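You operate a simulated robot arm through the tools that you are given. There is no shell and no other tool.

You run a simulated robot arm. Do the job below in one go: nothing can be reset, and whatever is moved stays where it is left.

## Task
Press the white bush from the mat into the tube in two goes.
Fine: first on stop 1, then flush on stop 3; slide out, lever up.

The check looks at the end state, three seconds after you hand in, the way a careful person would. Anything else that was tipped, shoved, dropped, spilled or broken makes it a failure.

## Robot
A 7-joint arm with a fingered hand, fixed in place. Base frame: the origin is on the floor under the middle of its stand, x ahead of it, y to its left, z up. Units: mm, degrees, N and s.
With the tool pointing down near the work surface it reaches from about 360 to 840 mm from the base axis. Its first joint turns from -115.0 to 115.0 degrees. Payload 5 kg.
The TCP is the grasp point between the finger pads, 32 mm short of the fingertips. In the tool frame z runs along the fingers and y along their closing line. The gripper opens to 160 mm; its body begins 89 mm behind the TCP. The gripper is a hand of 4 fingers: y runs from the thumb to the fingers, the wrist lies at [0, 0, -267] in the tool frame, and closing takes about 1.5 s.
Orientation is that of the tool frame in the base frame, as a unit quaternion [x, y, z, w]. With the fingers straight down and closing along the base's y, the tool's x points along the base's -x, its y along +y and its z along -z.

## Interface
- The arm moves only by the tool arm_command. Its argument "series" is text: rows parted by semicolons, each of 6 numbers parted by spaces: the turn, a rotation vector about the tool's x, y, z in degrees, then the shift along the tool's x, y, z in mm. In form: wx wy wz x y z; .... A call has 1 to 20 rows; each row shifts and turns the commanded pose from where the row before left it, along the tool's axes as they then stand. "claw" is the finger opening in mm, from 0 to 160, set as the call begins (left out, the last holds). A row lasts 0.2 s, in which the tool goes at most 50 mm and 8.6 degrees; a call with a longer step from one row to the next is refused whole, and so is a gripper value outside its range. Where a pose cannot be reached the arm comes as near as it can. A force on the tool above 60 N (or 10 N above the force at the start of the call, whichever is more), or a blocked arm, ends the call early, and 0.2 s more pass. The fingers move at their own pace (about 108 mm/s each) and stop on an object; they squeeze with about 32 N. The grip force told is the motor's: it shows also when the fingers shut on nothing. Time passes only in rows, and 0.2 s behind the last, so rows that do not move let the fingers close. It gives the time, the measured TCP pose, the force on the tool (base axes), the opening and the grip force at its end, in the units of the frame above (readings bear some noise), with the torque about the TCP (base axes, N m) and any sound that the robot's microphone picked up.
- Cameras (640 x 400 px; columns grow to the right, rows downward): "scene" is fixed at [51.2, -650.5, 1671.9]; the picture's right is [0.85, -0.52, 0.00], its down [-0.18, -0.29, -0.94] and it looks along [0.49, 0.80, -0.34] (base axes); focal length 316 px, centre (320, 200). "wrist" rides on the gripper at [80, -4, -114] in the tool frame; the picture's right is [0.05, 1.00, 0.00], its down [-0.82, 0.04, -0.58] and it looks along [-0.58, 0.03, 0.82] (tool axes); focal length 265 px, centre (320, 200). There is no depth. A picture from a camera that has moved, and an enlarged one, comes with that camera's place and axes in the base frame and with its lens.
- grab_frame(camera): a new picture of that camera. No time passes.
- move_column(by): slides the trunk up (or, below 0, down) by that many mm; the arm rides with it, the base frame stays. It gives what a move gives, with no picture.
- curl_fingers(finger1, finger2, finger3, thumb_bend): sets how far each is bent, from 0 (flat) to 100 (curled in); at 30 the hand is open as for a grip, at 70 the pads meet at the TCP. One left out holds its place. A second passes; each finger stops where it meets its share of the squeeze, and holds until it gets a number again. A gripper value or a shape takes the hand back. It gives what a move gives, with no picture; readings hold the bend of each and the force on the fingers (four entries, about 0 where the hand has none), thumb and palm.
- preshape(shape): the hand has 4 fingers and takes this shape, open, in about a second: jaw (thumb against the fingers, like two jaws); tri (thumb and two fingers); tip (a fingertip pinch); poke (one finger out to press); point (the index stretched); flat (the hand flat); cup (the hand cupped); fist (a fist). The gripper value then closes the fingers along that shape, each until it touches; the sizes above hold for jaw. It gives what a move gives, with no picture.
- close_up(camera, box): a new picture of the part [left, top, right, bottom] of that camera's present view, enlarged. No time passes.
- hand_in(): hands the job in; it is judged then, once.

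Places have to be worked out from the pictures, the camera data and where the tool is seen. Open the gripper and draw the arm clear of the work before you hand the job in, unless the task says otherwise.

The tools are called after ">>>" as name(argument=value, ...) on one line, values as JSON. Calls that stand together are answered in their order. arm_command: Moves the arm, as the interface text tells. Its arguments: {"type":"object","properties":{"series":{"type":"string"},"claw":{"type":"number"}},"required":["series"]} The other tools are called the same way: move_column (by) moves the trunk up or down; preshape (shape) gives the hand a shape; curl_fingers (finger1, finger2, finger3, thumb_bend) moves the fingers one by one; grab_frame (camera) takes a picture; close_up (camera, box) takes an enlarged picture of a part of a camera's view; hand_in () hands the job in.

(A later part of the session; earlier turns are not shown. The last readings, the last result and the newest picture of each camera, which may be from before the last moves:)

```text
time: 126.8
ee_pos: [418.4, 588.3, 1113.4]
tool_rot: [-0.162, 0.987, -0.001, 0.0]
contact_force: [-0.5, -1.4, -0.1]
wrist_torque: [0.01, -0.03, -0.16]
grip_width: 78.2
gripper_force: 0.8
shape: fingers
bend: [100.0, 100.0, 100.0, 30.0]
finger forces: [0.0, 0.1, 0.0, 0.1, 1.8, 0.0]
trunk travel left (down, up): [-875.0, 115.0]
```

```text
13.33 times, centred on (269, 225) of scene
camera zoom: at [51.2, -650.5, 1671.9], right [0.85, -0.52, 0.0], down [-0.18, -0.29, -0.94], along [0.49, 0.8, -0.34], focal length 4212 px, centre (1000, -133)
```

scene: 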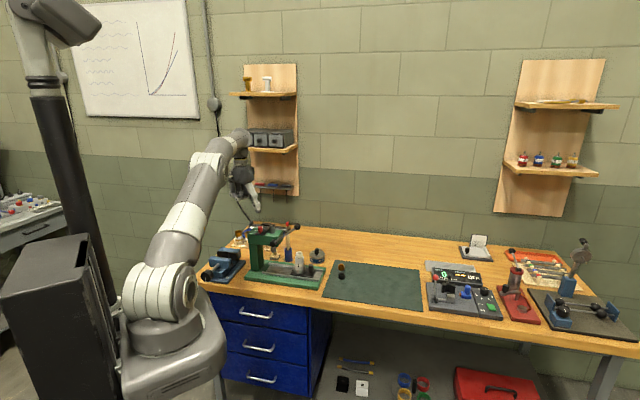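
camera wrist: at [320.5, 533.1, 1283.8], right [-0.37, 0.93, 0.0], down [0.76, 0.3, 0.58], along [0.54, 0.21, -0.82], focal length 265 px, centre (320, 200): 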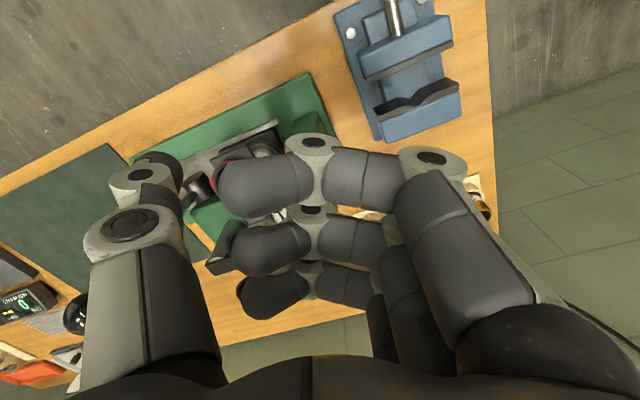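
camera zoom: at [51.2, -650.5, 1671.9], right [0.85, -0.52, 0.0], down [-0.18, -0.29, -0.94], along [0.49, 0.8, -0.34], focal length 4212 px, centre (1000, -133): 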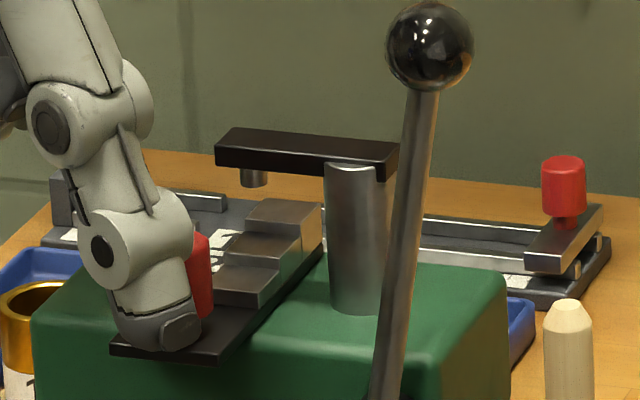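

About half way. I push another 18 mm.

>>> arm_command(series="0 0 0 -4 2 0;0 0 0 -4 2 0;0 0 0 -4 2 0;0 0 0 -4 2 0;0 0 0 0 0 0")

>>> close_up(camera="scene", box=[245, 210, 293, 240])

```text
time: 128.0
ee_pos: [430.0, 600.2, 1113.7]
tool_rot: [-0.162, 0.987, -0.002, 0.0]
contact_force: [-0.8, -1.4, -0.2]
wrist_torque: [-0.07, 0.04, -0.12]
grip_width: 78.4
gripper_force: 0.6
shape: fingers
bend: [100.0, 100.0, 100.0, 30.0]
finger forces: [0.0, 0.0, 0.1, 0.1, 1.4, 0.0]
trunk travel left (down, up): [-875.0, 115.0]
```

```text
13.33 times, centred on (269, 225) of scene
camera zoom: at [51.2, -650.5, 1671.9], right [0.85, -0.52, 0.0], down [-0.18, -0.29, -0.94], along [0.49, 0.8, -0.34], focal length 4212 px, centre (1000, -133)
```

zoom: 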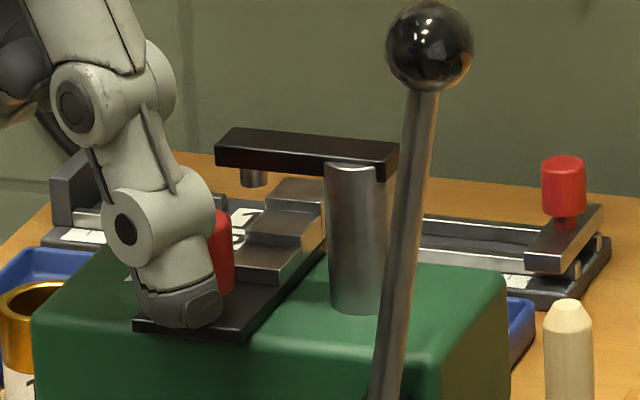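

The plate corner is back at its original spot for stop 3. I back off and rise to verify the arrow.

>>> arm_command(series="0 0 0 7 -3.5 0;0 0 0 7 -3.5 0;0 0 0 0 0 -30;0 0 0 0 0 -40;0 0 0 -20 20 -20;0 0 0 0 0 0")

>>> grab_frame(camera="wrist")

>>> close_up(camera="scene", box=[245, 210, 293, 240])

```text
time: 129.4
ee_pos: [434.5, 613.9, 1204.9]
tool_rot: [-0.162, 0.987, 0.001, 0.0]
contact_force: [-0.5, -0.5, -0.5]
wrist_torque: [0.07, 0.0, -0.03]
grip_width: 78.3
gripper_force: 0.2
shape: fingers
bend: [100.0, 100.0, 100.0, 30.0]
finger forces: [0.0, 0.0, 0.1, 0.0, 0.0, 0.1]
trunk travel left (down, up): [-875.0, 115.0]
```

```text
taken
camera wrist: at [359.5, 582.8, 1318.9], right [-0.37, 0.93, 0.0], down [0.76, 0.3, 0.58], along [0.54, 0.21, -0.82], focal length 265 px, centre (320, 200)
```

wrist: 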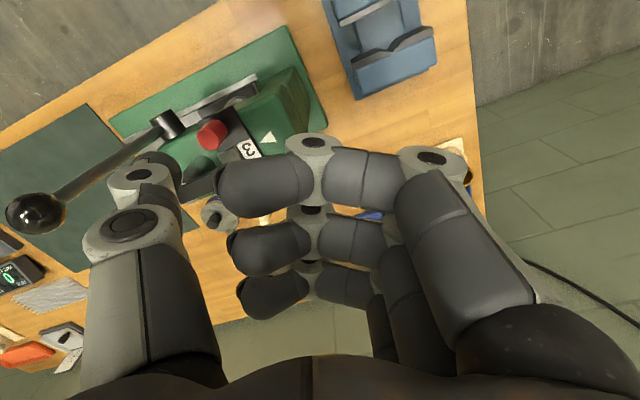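

```text
13.33 times, centred on (269, 225) of scene
camera zoom: at [51.2, -650.5, 1671.9], right [0.85, -0.52, 0.0], down [-0.18, -0.29, -0.94], along [0.49, 0.8, -0.34], focal length 4212 px, centre (1000, -133)
```

zoom: 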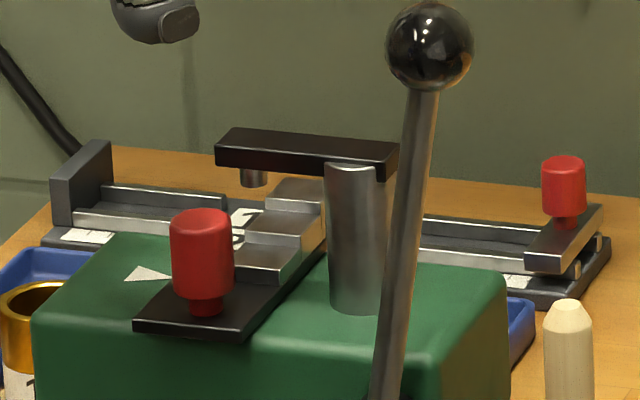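

>>> close_up(camera="wrist", box=[190, 105, 290, 180])

```text
5.33 times, centred on (240, 142) of wrist
camera zoom: at [359.5, 582.8, 1318.9], right [-0.37, 0.93, 0.0], down [0.76, 0.3, 0.58], along [0.54, 0.21, -0.82], focal length 1416 px, centre (747, 507)
```

zoom: 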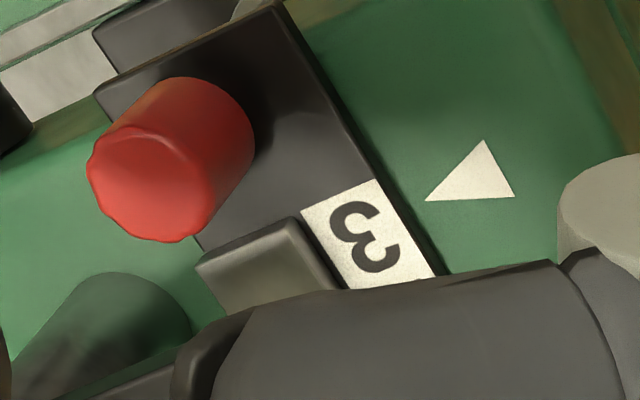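

The arrow points at "3" again. I go back to the lever ball with the pinch shape for the second stroke.

>>> arm_command(series="0 0 0 0 0 -30;0 0 0 0 0 -27;0 0 8 0 0 0;0 0 8 0 0 0;0 0 8 0 0 0;0 0 8 0 0 0;0 0 8 0 0 0;0 0 8 0 0 0;0 0 8 0 0 0;0 0 7.6 0 0 0;0 0 0 -35.2 -9.7 0;0 0 0 -35.2 -9.7 0;0 0 0 -35.2 -9.7 0;0 0 0 -35.2 -9.7 0;0 0 0 -35.2 -9.7 0;0 0 0 0 0 0")

>>> preshape(shape="tip")

>>> arm_command(series="0 0 0 0 0 0;0 0 0 0 0 0;0 0 0 0 0 0", claw=64)

>>> close_up(camera="wrist", box=[220, 90, 420, 215])

```text
time: 132.8
ee_pos: [523.4, 457.2, 1258.6]
tool_rot: [0.382, 0.924, -0.001, 0.0]
contact_force: [-0.1, 0.4, 0.6]
wrist_torque: [-0.01, -0.05, 0.0]
grip_width: 78.1
gripper_force: 0.1
shape: fingers
bend: [100.0, 100.0, 100.0, 30.0]
finger forces: [0.0, 0.0, 0.1, 0.0, 0.0, 0.0]
trunk travel left (down, up): [-875.0, 115.0]
```

```text
time: 133.7
ee_pos: [523.6, 455.3, 1258.2]
tool_rot: [0.383, 0.924, -0.001, 0.0]
contact_force: [-0.4, -0.4, 0.6]
wrist_torque: [-0.02, 0.05, -0.03]
grip_width: 159.7
gripper_force: 0.1
shape: tip
bend: [1.0, 30.0, 1.0, 30.0]
finger forces: [0.1, 0.1, 0.0, 0.1, 0.0, 0.0]
trunk travel left (down, up): [-875.0, 115.0]
```

```text
time: 134.5
ee_pos: [524.1, 455.4, 1257.5]
tool_rot: [0.382, 0.924, -0.001, -0.001]
contact_force: [-0.3, -0.4, 0.0]
wrist_torque: [0.04, 0.03, -0.06]
grip_width: 64.7
gripper_force: 0.1
shape: tip
bend: [1.0, 73.0, 1.0, 70.0]
finger forces: [0.0, 0.0, 0.0, 0.0, 0.1, 0.0]
trunk travel left (down, up): [-875.0, 115.0]
```

```text
3.20 times, centred on (320, 152) of wrist
camera zoom: at [464.5, 508.5, 1372.6], right [0.67, 0.74, 0.0], down [0.61, -0.55, 0.58], along [0.43, -0.39, -0.82], focal length 849 px, centre (320, 352)
```

zoom: 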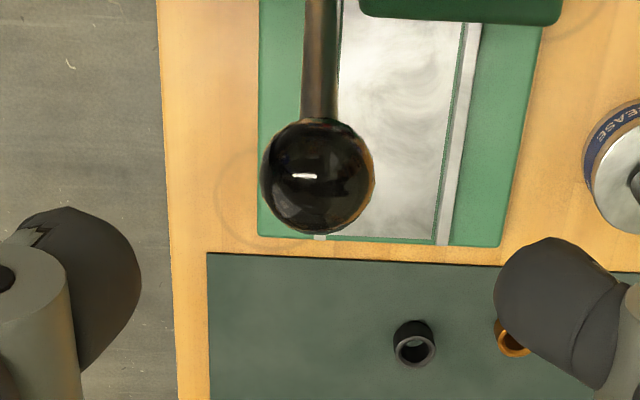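

Ball is on axis. I descend and grip it.

>>> arm_command(series="0 0 0 -1.2 0 18;0 0 0 0 0 19;0 0 0 0 0 19;0 0 0 0 0 0;0 0 0 0 0 0")

>>> arm_command(series="0 0 0 0 0 0;0 0 0 0 0 0;0 0 0 0 0 0;0 0 0 0 0 0;0 0 0 0 0 0", claw=8)

>>> close_up(camera="wrist", box=[220, 110, 420, 235])

```text
time: 135.7
ee_pos: [523.8, 452.5, 1203.0]
tool_rot: [0.383, 0.924, -0.001, 0.001]
contact_force: [0.3, -0.1, -0.4]
wrist_torque: [-0.02, -0.02, 0.01]
grip_width: 64.5
gripper_force: 0.0
shape: tip
bend: [1.0, 73.0, 1.0, 70.0]
finger forces: [0.0, 0.1, 0.0, 0.1, 0.1, 0.1]
trunk travel left (down, up): [-875.0, 115.0]
```

```text
time: 136.9
ee_pos: [523.3, 452.8, 1200.8]
tool_rot: [0.383, 0.924, 0.0, -0.001]
contact_force: [0.7, 0.8, -3.4]
wrist_torque: [0.03, 0.0, -0.04]
grip_width: 21.5
gripper_force: 32.1
shape: tip
bend: [27.0, 72.0, 27.0, 70.0]
finger forces: [0.1, 28.9, 0.0, 0.0, 28.5, 0.1]
trunk travel left (down, up): [-875.0, 115.0]
```

```text
3.20 times, centred on (320, 172) of wrist
camera zoom: at [464.7, 506.1, 1316.7], right [0.67, 0.74, 0.0], down [0.61, -0.55, 0.58], along [0.43, -0.39, -0.82], focal length 849 px, centre (320, 288)
```

zoom: 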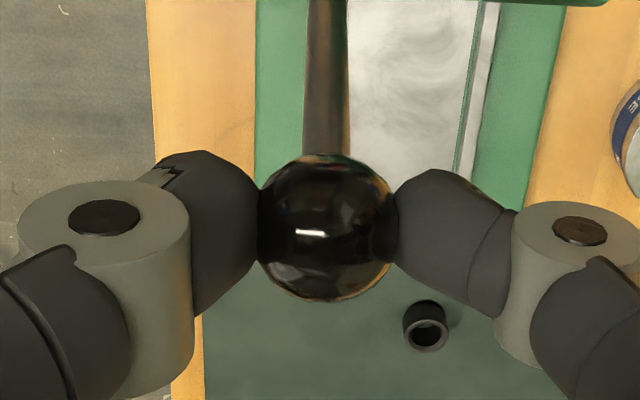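

Well gripped. I pull the lever down along its arc to about 45°.

>>> arm_command(series="0 0 0 -11.6 0 2.5;0 0 0 -11.3 0 3.6;0 0 0 -11 0 4.5;0 0 0 -10.5 0 5.5;0 0 0 0 0 0")

>>> arm_command(series="0 0 0 -10 0 6.4;0 0 0 -9.4 0 7.2;0 0 0 -8.8 0 8;0 0 0 0 0 0")

>>> close_up(camera="wrist", box=[220, 110, 420, 235])

>>> close_up(camera="scene", box=[250, 190, 330, 265])

```text
time: 138.1
ee_pos: [553.9, 422.5, 1187.5]
tool_rot: [0.383, 0.924, 0.0, 0.0]
contact_force: [1.0, 5.4, 0.6]
wrist_torque: [0.3, 0.15, 0.09]
grip_width: 21.6
gripper_force: 32.2
shape: tip
bend: [28.0, 72.0, 28.0, 70.0]
finger forces: [0.0, 32.2, 0.0, 0.1, 27.8, 0.1]
trunk travel left (down, up): [-875.0, 115.0]
```

```text
time: 139.1
ee_pos: [574.2, 401.6, 1165.4]
tool_rot: [0.383, 0.924, -0.002, 0.001]
contact_force: [3.8, 5.2, 1.8]
wrist_torque: [0.34, 0.08, 0.11]
grip_width: 21.6
gripper_force: 32.1
shape: tip
bend: [28.0, 72.0, 28.0, 71.0]
finger forces: [0.0, 35.0, 0.0, 0.0, 28.2, 0.1]
trunk travel left (down, up): [-875.0, 115.0]
```

```text
3.20 times, centred on (320, 172) of wrist
camera zoom: at [514.4, 454.9, 1280.1], right [0.67, 0.74, 0.0], down [0.61, -0.55, 0.58], along [0.43, -0.39, -0.82], focal length 849 px, centre (320, 288)
```

zoom: 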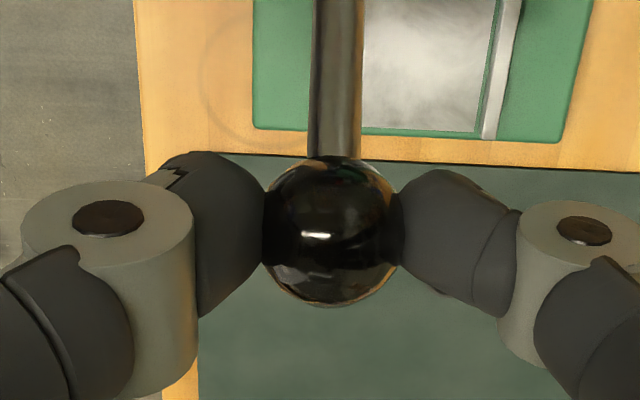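

```text
5.33 times, centred on (290, 228) of scene
camera zoom: at [51.2, -650.5, 1671.9], right [0.85, -0.52, 0.0], down [-0.18, -0.29, -0.94], along [0.49, 0.8, -0.34], focal length 1685 px, centre (480, 53)
```

zoom: 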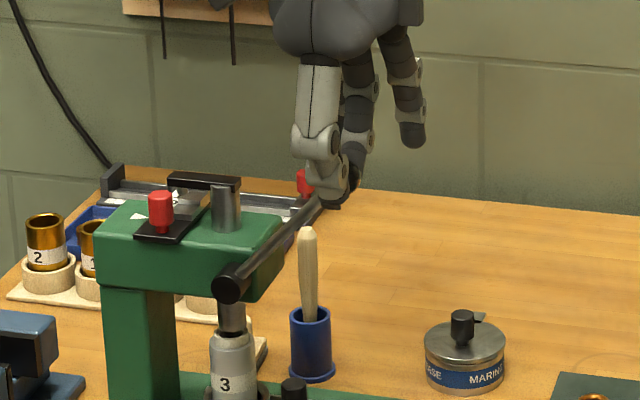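

Smooth so far. I continue to about 60° with a small sideways correction.

>>> arm_command(series="0 0 0 -8 0.8 8.8;0 0 0 -7.2 0.7 9.4;0 0 0 -6.4 0 10;0 0 0 0 0 0")

>>> close_up(camera="scene", box=[255, 217, 279, 232])

>>> close_up(camera="scene", box=[266, 240, 298, 264])

```text
time: 140.1
ee_pos: [589.5, 387.8, 1138.9]
tool_rot: [0.382, 0.924, -0.002, 0.0]
contact_force: [-5.7, -1.2, -1.7]
wrist_torque: [0.17, 0.36, 0.08]
grip_width: 21.7
gripper_force: 31.9
shape: tip
bend: [28.0, 72.0, 28.0, 70.0]
finger forces: [0.0, 29.7, 0.1, 0.0, 34.1, 0.0]
trunk travel left (down, up): [-875.0, 115.0]
```

```text
16.00 times, centred on (267, 224) of scene
camera zoom: at [51.2, -650.5, 1671.9], right [0.85, -0.52, 0.0], down [-0.18, -0.29, -0.94], along [0.49, 0.8, -0.34], focal length 5055 px, centre (1168, -192)
```

zoom: 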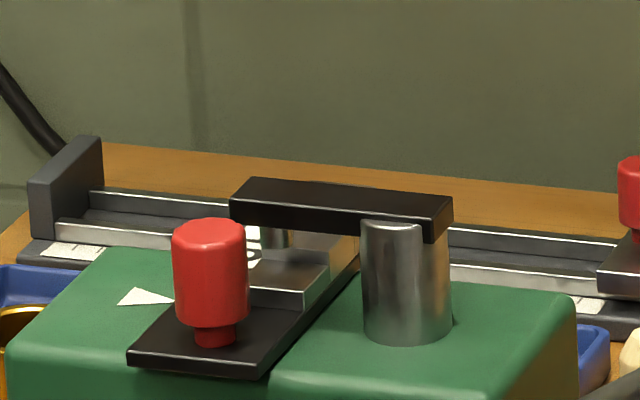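

```text
16.00 times, centred on (282, 252) of scene
camera zoom: at [51.2, -650.5, 1671.9], right [0.85, -0.52, 0.0], down [-0.18, -0.29, -0.94], along [0.49, 0.8, -0.34], focal length 5055 px, centre (928, -632)
```

zoom: 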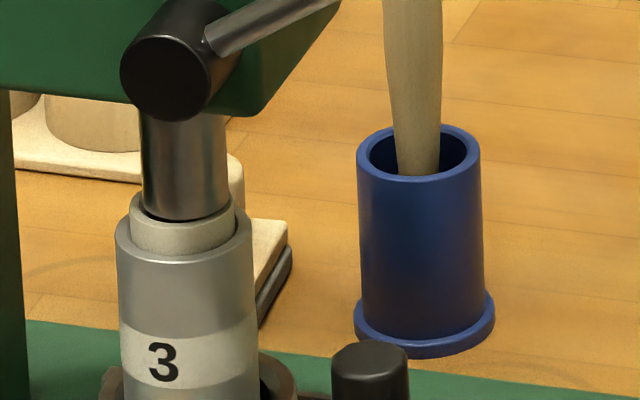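

The ram is just above the bush. I continue through the pressing zone in steps.

>>> arm_command(series="0 0 0 -2.8 -0.7 5.2;0 0 0 -2.7 0 5.3;0 0 0 -2.3 0 5.5;0 0 0 -2.2 0 5.5;0 0 0 0 0 0")

>>> close_up(camera="scene", box=[266, 240, 298, 264])

>>> close_up(camera="wrist", box=[220, 110, 420, 235])

```text
time: 141.3
ee_pos: [597.2, 380.2, 1118.7]
tool_rot: [0.383, 0.924, 0.0, 0.001]
contact_force: [-2.6, -2.5, 10.5]
wrist_torque: [0.16, 0.28, 0.1]
grip_width: 21.7
gripper_force: 32.0
shape: tip
bend: [28.0, 72.0, 28.0, 71.0]
finger forces: [0.1, 30.6, 0.0, 0.1, 33.8, 0.0]
trunk travel left (down, up): [-875.0, 115.0]
```

```text
16.00 times, centred on (282, 252) of scene
camera zoom: at [51.2, -650.5, 1671.9], right [0.85, -0.52, 0.0], down [-0.18, -0.29, -0.94], along [0.49, 0.8, -0.34], focal length 5055 px, centre (928, -632)
```

zoom: 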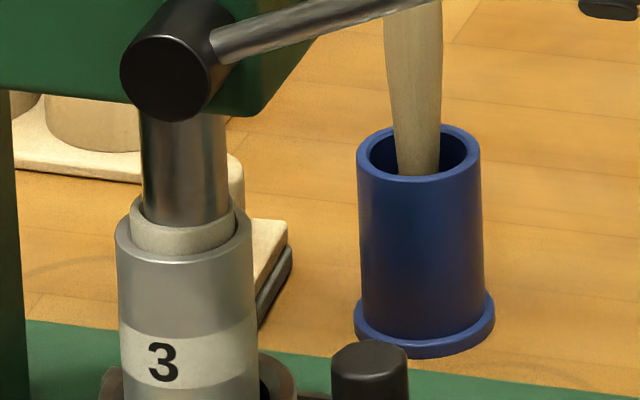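

```text
3.20 times, centred on (320, 172) of wrist
camera zoom: at [537.6, 432.8, 1233.3], right [0.67, 0.74, 0.0], down [0.61, -0.55, 0.58], along [0.43, -0.39, -0.82], focal length 849 px, centre (320, 288)
```

zoom: 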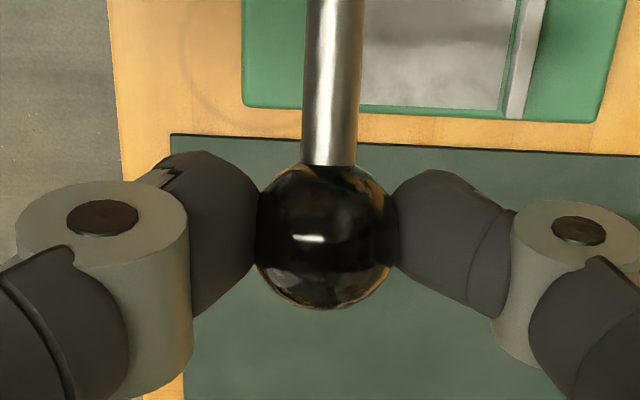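

Contact with the bush again (10 N). I press on.

>>> arm_command(series="0 0 0 -1.9 0 5.6;0 0 0 -1.7 0 5.7;0 0 0 0 0 0")

>>> arm_command(series="0 0 0 -1.4 0 5.8;0 0 0 -1.1 0 5.8;0 0 0 0 0 0")

>>> close_up(camera="scene", box=[266, 240, 298, 264])

>>> close_up(camera="scene", box=[255, 217, 279, 232])

>>> close_up(camera="wrist", box=[220, 110, 420, 235])

```text
time: 142.1
ee_pos: [600.6, 375.9, 1107.5]
tool_rot: [0.384, 0.924, 0.0, 0.001]
contact_force: [1.6, -5.0, 11.0]
wrist_torque: [0.13, 0.22, 0.05]
grip_width: 22.0
gripper_force: 31.9
shape: tip
bend: [28.0, 72.0, 28.0, 71.0]
finger forces: [0.0, 30.8, 0.1, 0.0, 33.7, 0.1]
trunk travel left (down, up): [-875.0, 115.0]
```

```text
time: 142.9
ee_pos: [601.9, 374.9, 1094.7]
tool_rot: [0.383, 0.924, 0.0, 0.0]
contact_force: [4.7, -6.2, 10.9]
wrist_torque: [0.11, 0.1, 0.03]
grip_width: 21.9
gripper_force: 32.0
shape: tip
bend: [28.0, 73.0, 28.0, 71.0]
finger forces: [0.0, 31.0, 0.1, 0.1, 32.4, 0.0]
trunk travel left (down, up): [-875.0, 115.0]
```

```text
16.00 times, centred on (282, 252) of scene
camera zoom: at [51.2, -650.5, 1671.9], right [0.85, -0.52, 0.0], down [-0.18, -0.29, -0.94], along [0.49, 0.8, -0.34], focal length 5055 px, centre (928, -632)
```

zoom: 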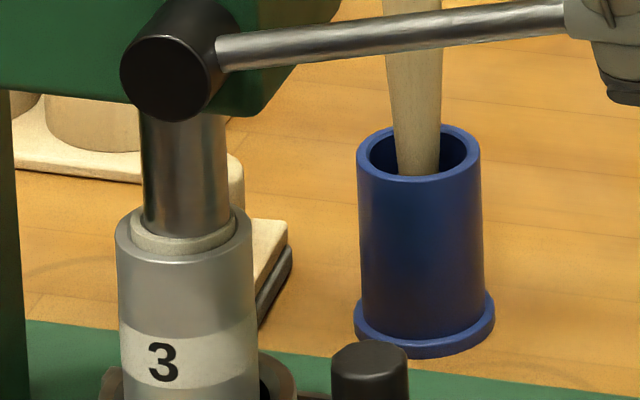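

```text
16.00 times, centred on (267, 224) of scene
camera zoom: at [51.2, -650.5, 1671.9], right [0.85, -0.52, 0.0], down [-0.18, -0.29, -0.94], along [0.49, 0.8, -0.34], focal length 5055 px, centre (1168, -192)
```

zoom: 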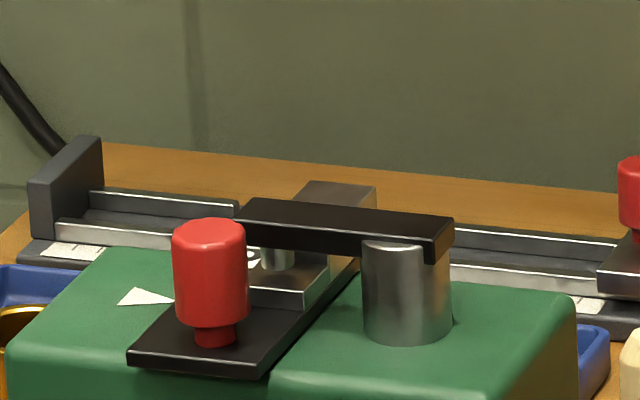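

```text
3.20 times, centred on (320, 172) of wrist
camera zoom: at [542.6, 428.0, 1209.5], right [0.67, 0.74, 0.0], down [0.61, -0.55, 0.58], along [0.43, -0.39, -0.82], focal length 849 px, centre (320, 288)
```

zoom: 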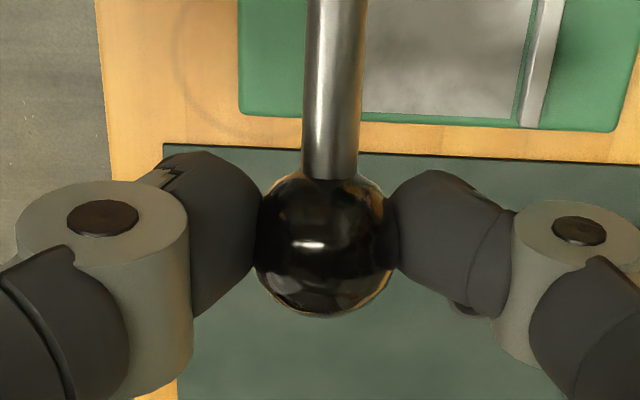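

The bush is nearly flush and the pin is approaching step 3. I continue in smaller steps.

>>> arm_command(series="0 0 0 -1.5 0 5.5;0 0 0 -0.6 0 5.5;0 0 0 0 0 0")

>>> close_up(camera="scene", box=[255, 217, 279, 232])

>>> close_up(camera="scene", box=[266, 240, 298, 264])

>>> close_up(camera="wrist", box=[220, 110, 420, 235])

```text
time: 143.7
ee_pos: [604.5, 374.9, 1083.6]
tool_rot: [0.383, 0.924, 0.0, 0.0]
contact_force: [2.6, -9.0, 9.9]
wrist_torque: [0.03, 0.15, 0.04]
grip_width: 22.0
gripper_force: 32.3
shape: tip
bend: [28.0, 73.0, 28.0, 71.0]
finger forces: [0.0, 30.1, 0.0, 0.1, 33.9, 0.0]
trunk travel left (down, up): [-875.0, 115.0]
```

```text
16.00 times, centred on (267, 224) of scene
camera zoom: at [51.2, -650.5, 1671.9], right [0.85, -0.52, 0.0], down [-0.18, -0.29, -0.94], along [0.49, 0.8, -0.34], focal length 5055 px, centre (1168, -192)
```

zoom: 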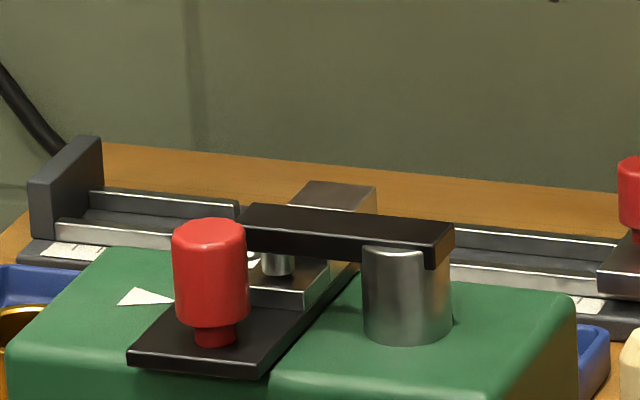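

```text
16.00 times, centred on (282, 252) of scene
camera zoom: at [51.2, -650.5, 1671.9], right [0.85, -0.52, 0.0], down [-0.18, -0.29, -0.94], along [0.49, 0.8, -0.34], focal length 5055 px, centre (928, -632)
```

zoom: 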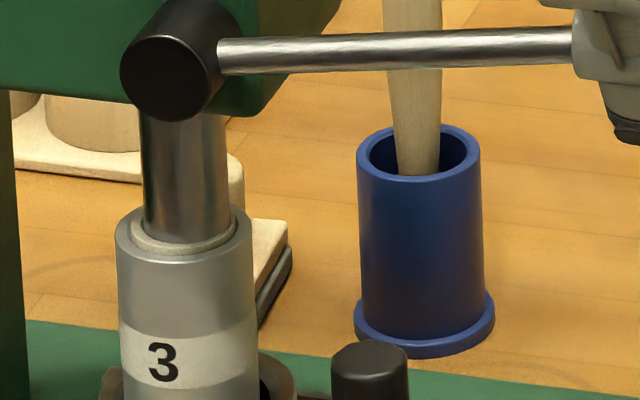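

```text
3.20 times, centred on (320, 172) of wrist
camera zoom: at [544.1, 426.9, 1198.4], right [0.67, 0.74, 0.0], down [0.61, -0.55, 0.58], along [0.43, -0.39, -0.82], focal length 849 px, centre (320, 288)
```

zoom: 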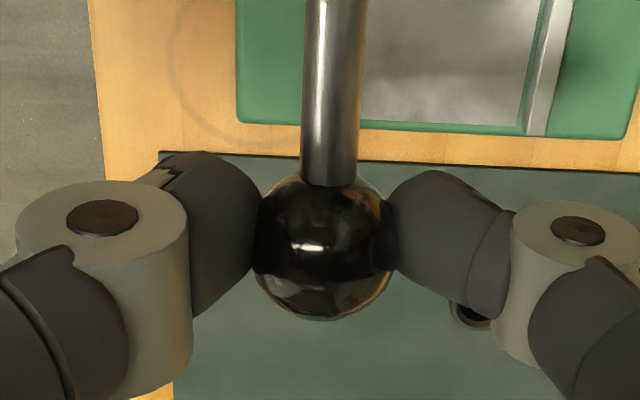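

About 1–2 mm of bush remains proud. I continue with slightly more outward motion to follow the arc.

>>> arm_command(series="0 0 0 -1.8 0 4;0 0 0 -0.3 0 4;0 0 0 0 0 0")

>>> close_up(camera="scene", box=[255, 217, 279, 232])

>>> close_up(camera="scene", box=[266, 240, 298, 264])

```text
time: 144.5
ee_pos: [603.2, 372.9, 1076.5]
tool_rot: [0.382, 0.924, 0.0, 0.001]
contact_force: [1.1, -7.4, 10.0]
wrist_torque: [0.05, 0.18, 0.01]
grip_width: 21.9
gripper_force: 32.2
shape: tip
bend: [28.0, 73.0, 28.0, 71.0]
finger forces: [0.0, 29.7, 0.1, 0.0, 34.1, 0.0]
trunk travel left (down, up): [-875.0, 115.0]
```

```text
16.00 times, centred on (267, 224) of scene
camera zoom: at [51.2, -650.5, 1671.9], right [0.85, -0.52, 0.0], down [-0.18, -0.29, -0.94], along [0.49, 0.8, -0.34], focal length 5055 px, centre (1168, -192)
```

zoom: 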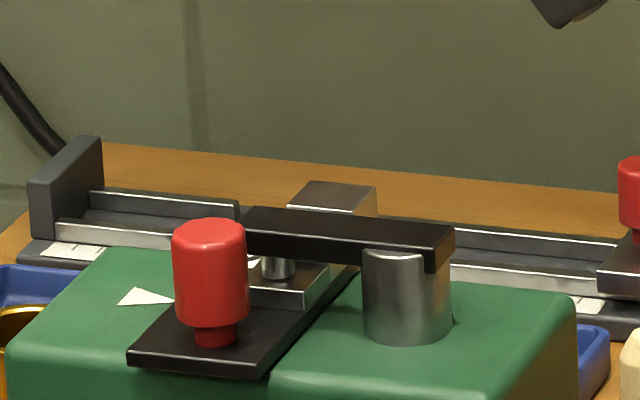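

```text
16.00 times, centred on (282, 252) of scene
camera zoom: at [51.2, -650.5, 1671.9], right [0.85, -0.52, 0.0], down [-0.18, -0.29, -0.94], along [0.49, 0.8, -0.34], focal length 5055 px, centre (928, -632)
```

zoom: 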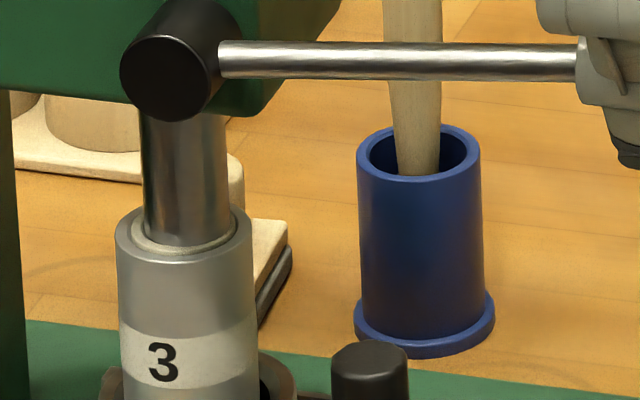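

Almost flush. A bit more until the stop takes the load.

>>> arm_command(series="0 0 0 -1 0 3;0 0 0 0 0 3;0 0 0 0 0 0")

>>> close_up(camera="scene", box=[255, 217, 279, 232])

>>> close_up(camera="scene", box=[266, 240, 298, 264])

```text
time: 145.3
ee_pos: [605.1, 373.6, 1071.5]
tool_rot: [0.383, 0.924, 0.0, -0.001]
contact_force: [0.4, -7.3, 12.9]
wrist_torque: [0.04, 0.18, 0.0]
grip_width: 22.4
gripper_force: 32.7
shape: tip
bend: [28.0, 73.0, 28.0, 71.0]
finger forces: [0.1, 29.7, 0.1, 0.0, 34.7, 0.0]
trunk travel left (down, up): [-875.0, 115.0]
```

```text
16.00 times, centred on (267, 224) of scene
camera zoom: at [51.2, -650.5, 1671.9], right [0.85, -0.52, 0.0], down [-0.18, -0.29, -0.94], along [0.49, 0.8, -0.34], focal length 5055 px, centre (1168, -192)
```

zoom: 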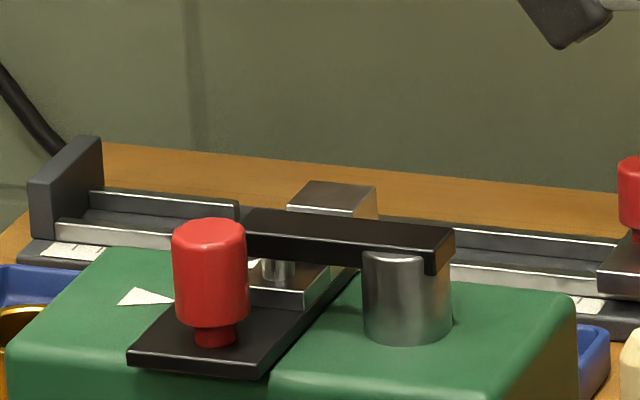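

```text
16.00 times, centred on (282, 252) of scene
camera zoom: at [51.2, -650.5, 1671.9], right [0.85, -0.52, 0.0], down [-0.18, -0.29, -0.94], along [0.49, 0.8, -0.34], focal length 5055 px, centre (928, -632)
```

zoom: 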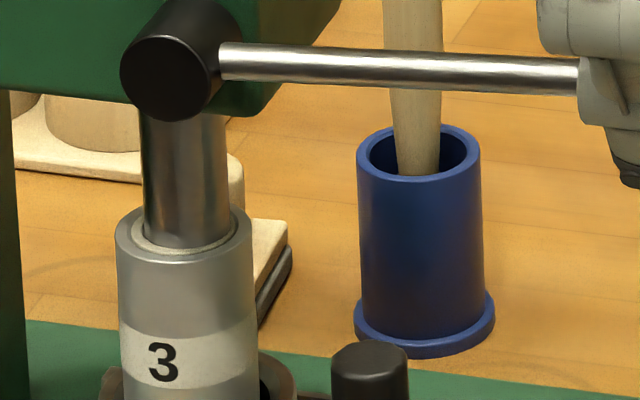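

Force is beginning to rise. Another small push.

>>> arm_command(series="0 0 0 0 0 2.5;0 0 0 0 0 2.5;0 0 0 0 0 0")

>>> close_up(camera="scene", box=[255, 217, 279, 232])

>>> close_up(camera="scene", box=[266, 240, 298, 264])

>>> close_up(camera="wrist", box=[220, 110, 420, 235])

```text
time: 146.1
ee_pos: [604.8, 373.9, 1066.6]
tool_rot: [0.382, 0.924, 0.002, 0.001]
contact_force: [-0.3, -5.5, 27.8]
wrist_torque: [-0.02, 0.13, 0.02]
grip_width: 23.8
gripper_force: 31.9
shape: tip
bend: [28.0, 73.0, 28.0, 72.0]
finger forces: [0.0, 31.7, 0.0, 0.0, 35.9, 0.0]
trunk travel left (down, up): [-875.0, 115.0]
```

```text
16.00 times, centred on (267, 224) of scene
camera zoom: at [51.2, -650.5, 1671.9], right [0.85, -0.52, 0.0], down [-0.18, -0.29, -0.94], along [0.49, 0.8, -0.34], focal length 5055 px, centre (1168, -192)
```

zoom: 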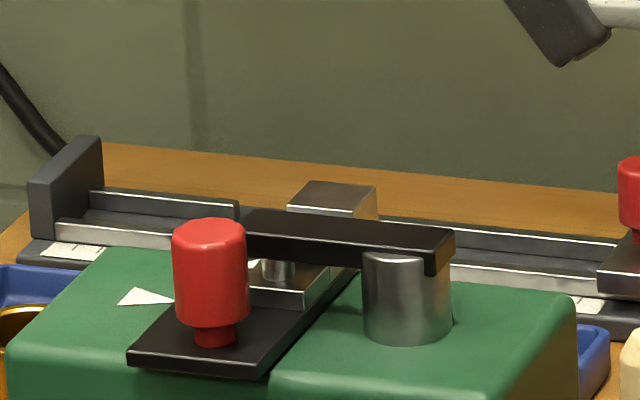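

```text
16.00 times, centred on (282, 252) of scene
camera zoom: at [51.2, -650.5, 1671.9], right [0.85, -0.52, 0.0], down [-0.18, -0.29, -0.94], along [0.49, 0.8, -0.34], focal length 5055 px, centre (928, -632)
```

zoom: 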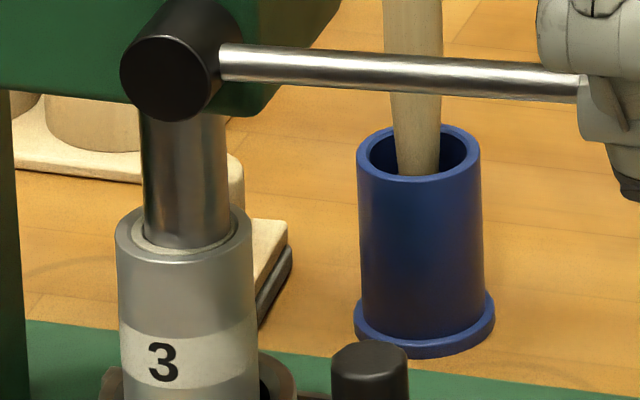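

```text
3.20 times, centred on (320, 172) of wrist
camera zoom: at [544.4, 425.8, 1181.2], right [0.67, 0.74, 0.0], down [0.61, -0.55, 0.58], along [0.43, -0.39, -0.82], focal length 849 px, centre (320, 288)
```

zoom: 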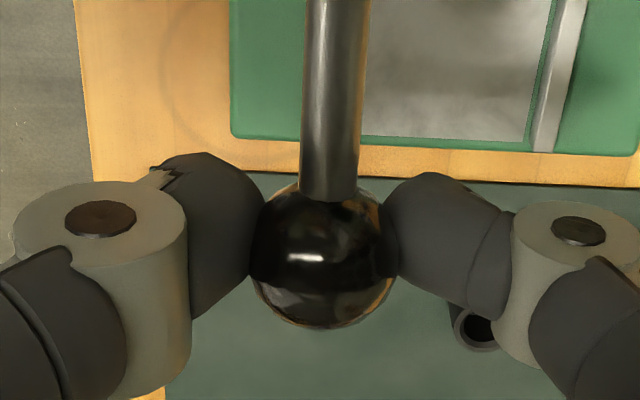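

Force jumped to 28 N with the arm not moving: stop 3 is reached. One last firm nudge to make sure it is fully down.

>>> arm_command(series="0 0 0 0 0 1.5;0 0 0 0 0 0")

>>> close_up(camera="scene", box=[273, 247, 289, 259])

>>> close_up(camera="scene", box=[255, 217, 279, 232])

```text
time: 146.7
ee_pos: [600.7, 374.3, 1055.8]
tool_rot: [0.382, 0.924, -0.005, -0.003]
contact_force: [-0.3, -0.1, -2.1]
wrist_torque: [0.01, -0.04, -0.03]
grip_width: 13.8
gripper_force: 31.8
shape: tip
bend: [28.0, 75.0, 28.0, 73.0]
finger forces: [0.0, 0.1, 0.0, 0.1, 0.1, 0.0]
trunk travel left (down, up): [-875.0, 115.0]
```

```text
16.00 times, centred on (281, 253) of scene
camera zoom: at [51.2, -650.5, 1671.9], right [0.85, -0.52, 0.0], down [-0.18, -0.29, -0.94], along [0.49, 0.8, -0.34], focal length 5055 px, centre (944, -648)
```

zoom: 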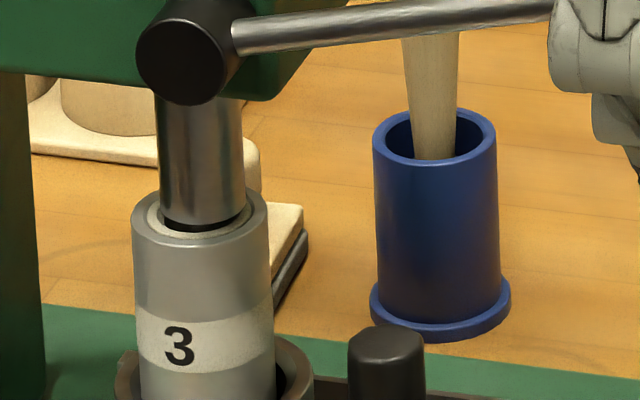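

```text
16.00 times, centred on (267, 224) of scene
camera zoom: at [51.2, -650.5, 1671.9], right [0.85, -0.52, 0.0], down [-0.18, -0.29, -0.94], along [0.49, 0.8, -0.34], focal length 5055 px, centre (1168, -192)
```

zoom: 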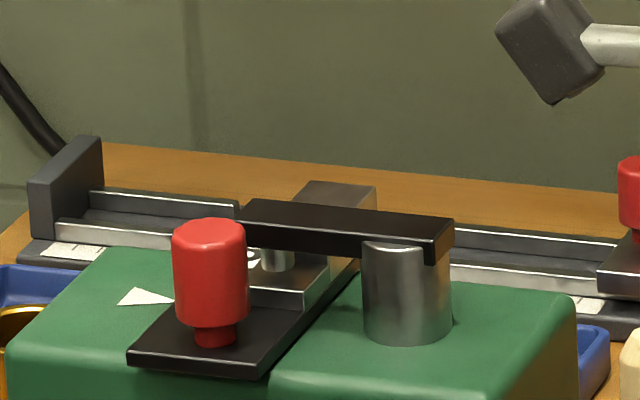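

The ball slipped out of the pinch upward and the lever rose a little by itself. The bush looks flush in the tube. I check the hand's situation.

>>> grab_frame(camera="wrist")

>>> close_up(camera="scene", box=[260, 200, 340, 260])

>>> close_up(camera="scene", box=[272, 245, 288, 257])

```text
taken
camera wrist: at [542.5, 427.1, 1170.8], right [0.67, 0.74, -0.01], down [0.61, -0.54, 0.57], along [0.42, -0.39, -0.82], focal length 265 px, centre (320, 200)
```

wrist: 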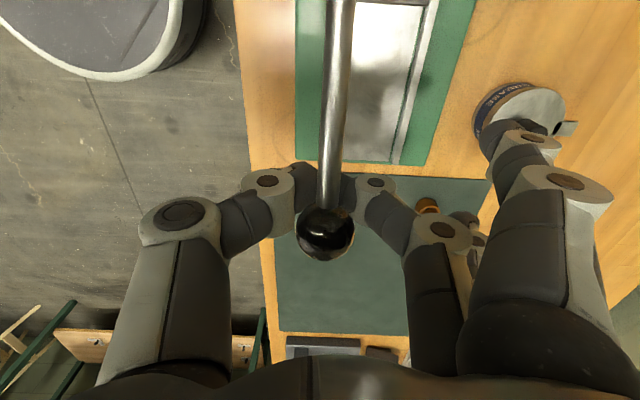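

```text
6.67 times, centred on (300, 230) of scene
camera zoom: at [51.2, -650.5, 1671.9], right [0.85, -0.52, 0.0], down [-0.18, -0.29, -0.94], along [0.49, 0.8, -0.34], focal length 2106 px, centre (453, 0)
```

zoom: 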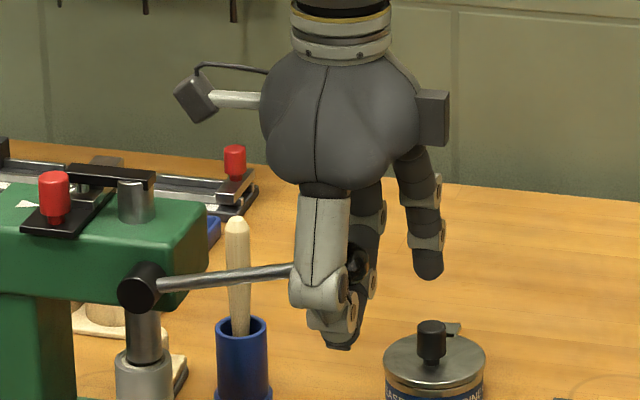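

```text
16.00 times, centred on (280, 251) of scene
camera zoom: at [51.2, -650.5, 1671.9], right [0.85, -0.52, 0.0], down [-0.18, -0.29, -0.94], along [0.49, 0.8, -0.34], focal length 5055 px, centre (960, -616)
```

zoom: 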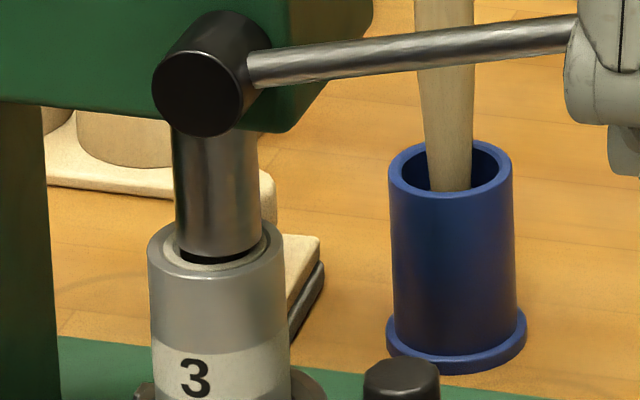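

The bush end sits level with the tube rim. The ball is now above my closed tips, so I open, rise 43 mm to bring it back to the fingertips, and re-grip.

>>> arm_command(series="0 0 0 0 0 0;0 0 0 0 0 0;0 0 0 0 0 0;0 0 0 0 0 -15;0 0 0 0 0 -15;0 0 0 0 0 -13;0 0 0 0 0 0;0 0 0 0 0 0", claw=64)

>>> close_up(camera="wrist", box=[220, 110, 420, 235])

>>> close_up(camera="scene", box=[260, 200, 340, 260])

```text
time: 148.5
ee_pos: [605.8, 372.4, 1106.0]
tool_rot: [0.383, 0.924, -0.001, 0.0]
contact_force: [0.7, 0.3, 0.2]
wrist_torque: [0.02, -0.02, 0.01]
grip_width: 63.3
gripper_force: 0.0
shape: tip
bend: [1.0, 73.0, 1.0, 70.0]
finger forces: [0.0, 0.1, 0.1, 0.1, 0.0, 0.0]
trunk travel left (down, up): [-875.0, 115.0]
```

```text
3.20 times, centred on (320, 172) of wrist
camera zoom: at [545.9, 424.4, 1219.9], right [0.67, 0.74, 0.0], down [0.61, -0.55, 0.58], along [0.43, -0.39, -0.82], focal length 849 px, centre (320, 288)
```

zoom: 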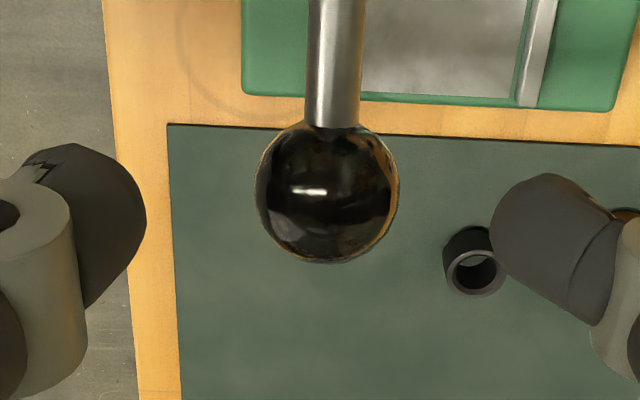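

```text
6.67 times, centred on (300, 230) of scene
camera zoom: at [51.2, -650.5, 1671.9], right [0.85, -0.52, 0.0], down [-0.18, -0.29, -0.94], along [0.49, 0.8, -0.34], focal length 2106 px, centre (453, 0)
```

zoom: 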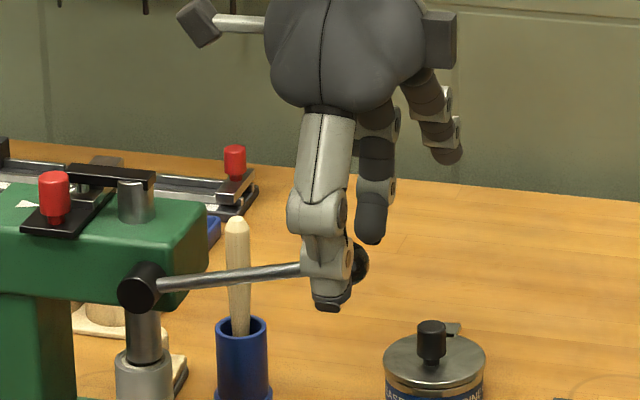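

I fine-adjust (3 mm, 1 mm, 6 mm down) and close on the ball again.

>>> arm_command(series="0 0 0 3 1 6;0 0 0 0 0 0;0 0 0 0 0 0")

>>> arm_command(series="0 0 0 0 0 0;0 0 0 0 0 0;0 0 0 0 0 0;0 0 0 0 0 0;0 0 0 0 0 0", claw=8)

>>> close_up(camera="wrist", box=[220, 110, 420, 235])

```text
time: 149.3
ee_pos: [603.9, 375.3, 1099.2]
tool_rot: [0.382, 0.924, -0.001, 0.0]
contact_force: [-0.2, -0.1, -0.4]
wrist_torque: [-0.02, 0.01, 0.0]
grip_width: 63.3
gripper_force: 0.0
shape: tip
bend: [1.0, 73.0, 1.0, 70.0]
finger forces: [0.0, 0.0, 0.0, 0.1, 0.1, 0.0]
trunk travel left (down, up): [-875.0, 115.0]
```

```text
time: 150.5
ee_pos: [603.7, 374.4, 1099.9]
tool_rot: [0.383, 0.924, -0.001, 0.0]
contact_force: [-2.5, -1.0, -0.7]
wrist_torque: [-0.06, 0.02, 0.01]
grip_width: 20.7
gripper_force: 32.3
shape: tip
bend: [27.0, 72.0, 27.0, 70.0]
finger forces: [0.0, 28.2, 0.0, 0.1, 29.6, 0.0]
trunk travel left (down, up): [-875.0, 115.0]
```

```text
3.20 times, centred on (320, 172) of wrist
camera zoom: at [544.9, 427.6, 1214.3], right [0.67, 0.74, 0.0], down [0.61, -0.55, 0.58], along [0.43, -0.39, -0.82], focal length 849 px, centre (320, 288)
```

zoom: 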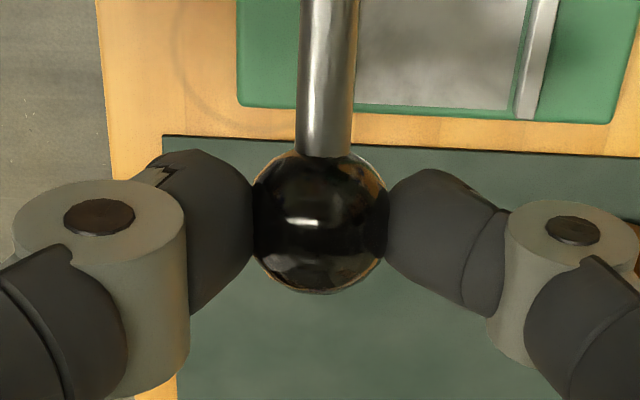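

Re-gripped. I swing the lever up along its arc.

>>> arm_command(series="0 0 0 4.8 0 -16.1;0 0 0 6.6 0 -15.3;0 0 0 8.5 0 -14.4;0 0 0 10.2 0 -13.3;0 0 0 11.7 0 -11.9;0 0 0 0 0 0")

>>> arm_command(series="0 0 0 13.1 0 -10.4;0 0 0 14.3 0 -8.8;0 0 0 15.2 0 -6.9;0 0 0 13.6 0 -4.4;0 0 0 0 0 0")

>>> close_up(camera="scene", box=[250, 190, 330, 265])

```text
time: 151.9
ee_pos: [574.2, 405.4, 1172.0]
tool_rot: [0.383, 0.924, -0.002, 0.0]
contact_force: [-4.9, -3.9, -4.9]
wrist_torque: [-0.28, -0.08, -0.06]
grip_width: 19.9
gripper_force: 32.2
shape: tip
bend: [28.0, 72.0, 28.0, 70.0]
finger forces: [0.0, 26.1, 0.1, 0.1, 32.8, 0.1]
trunk travel left (down, up): [-875.0, 115.0]
```

```text
time: 153.1
ee_pos: [534.7, 446.8, 1203.0]
tool_rot: [0.383, 0.924, 0.002, 0.001]
contact_force: [-2.2, -7.3, 3.5]
wrist_torque: [-0.38, -0.13, -0.06]
grip_width: 19.2
gripper_force: 31.9
shape: tip
bend: [28.0, 72.0, 28.0, 70.0]
finger forces: [0.0, 26.9, 0.0, 0.1, 33.7, 0.1]
trunk travel left (down, up): [-875.0, 115.0]
```

```text
5.33 times, centred on (290, 228) of scene
camera zoom: at [51.2, -650.5, 1671.9], right [0.85, -0.52, 0.0], down [-0.18, -0.29, -0.94], along [0.49, 0.8, -0.34], focal length 1685 px, centre (480, 53)
```

zoom: 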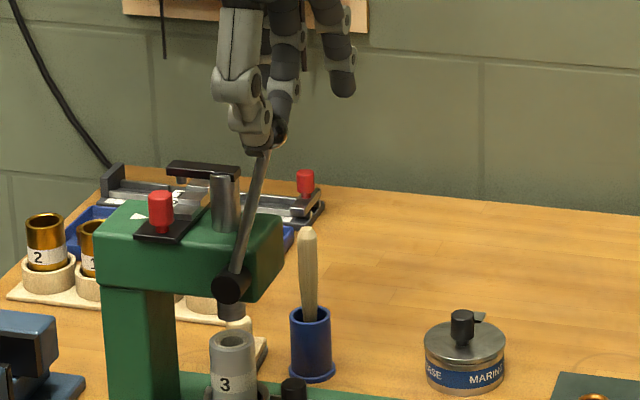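

Nearly up; I push it to the upper stop.

>>> arm_command(series="0 0 0 6 0 -1;0 0 0 6 0 -0.8;0 0 0 4 0 -0.5;0 0 0 0 0 0")

>>> close_up(camera="scene", box=[250, 200, 306, 242])

>>> close_up(camera="scene", box=[270, 246, 290, 261])

```text
time: 154.1
ee_pos: [523.1, 455.3, 1205.3]
tool_rot: [0.383, 0.924, 0.001, 0.001]
contact_force: [3.7, -6.1, 22.7]
wrist_torque: [-0.42, -0.27, -0.02]
grip_width: 20.2
gripper_force: 31.9
shape: tip
bend: [28.0, 72.0, 28.0, 70.0]
finger forces: [0.0, 34.3, 0.0, 0.1, 38.2, 0.0]
trunk travel left (down, up): [-875.0, 115.0]
```

```text
9.52 times, centred on (278, 221) of scene
camera zoom: at [51.2, -650.5, 1671.9], right [0.85, -0.52, 0.0], down [-0.18, -0.29, -0.94], along [0.49, 0.8, -0.34], focal length 3009 px, centre (720, 0)
```

zoom: 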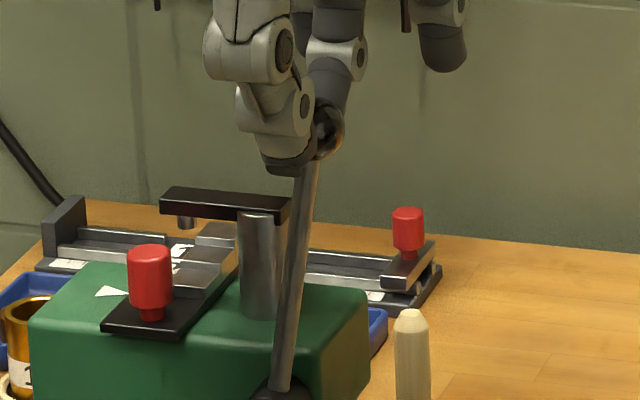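

```text
16.00 times, centred on (280, 254) of scene
camera zoom: at [51.2, -650.5, 1671.9], right [0.85, -0.52, 0.0], down [-0.18, -0.29, -0.94], along [0.49, 0.8, -0.34], focal length 5055 px, centre (960, -656)
```

zoom: 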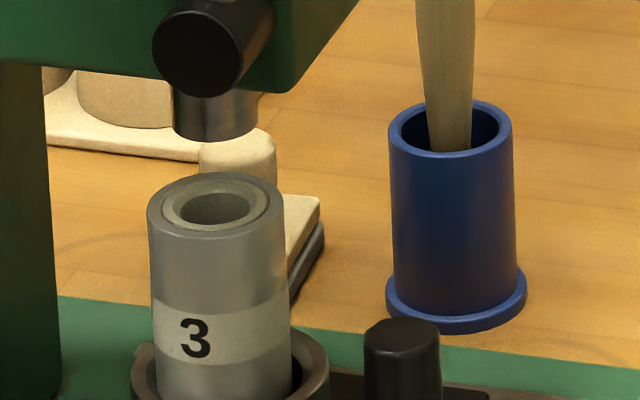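

The bush sits flush in the tube and the arm is at its top position. I relieve the radial load, nudge to the stop, and release the lever.

>>> arm_command(series="0 0 0 2 0 -2.5;0 0 0 2 0 -1;0 0 0 0 0 0")

>>> close_up(camera="scene", box=[250, 200, 306, 242])

```text
time: 154.9
ee_pos: [523.2, 456.9, 1205.4]
tool_rot: [0.383, 0.924, -0.001, -0.001]
contact_force: [13.4, -11.2, 8.6]
wrist_torque: [-0.39, -0.48, -0.02]
grip_width: 20.4
gripper_force: 32.0
shape: tip
bend: [28.0, 72.0, 28.0, 70.0]
finger forces: [0.1, 31.8, 0.1, 0.1, 30.3, 0.1]
trunk travel left (down, up): [-875.0, 115.0]
```

```text
9.52 times, centred on (278, 221) of scene
camera zoom: at [51.2, -650.5, 1671.9], right [0.85, -0.52, 0.0], down [-0.18, -0.29, -0.94], along [0.49, 0.8, -0.34], focal length 3009 px, centre (720, 0)
```

zoom: 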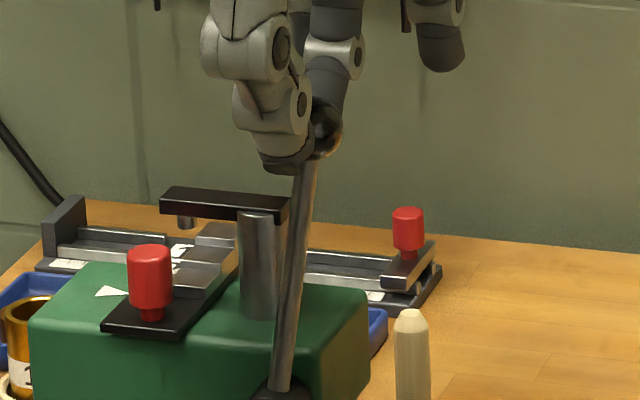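

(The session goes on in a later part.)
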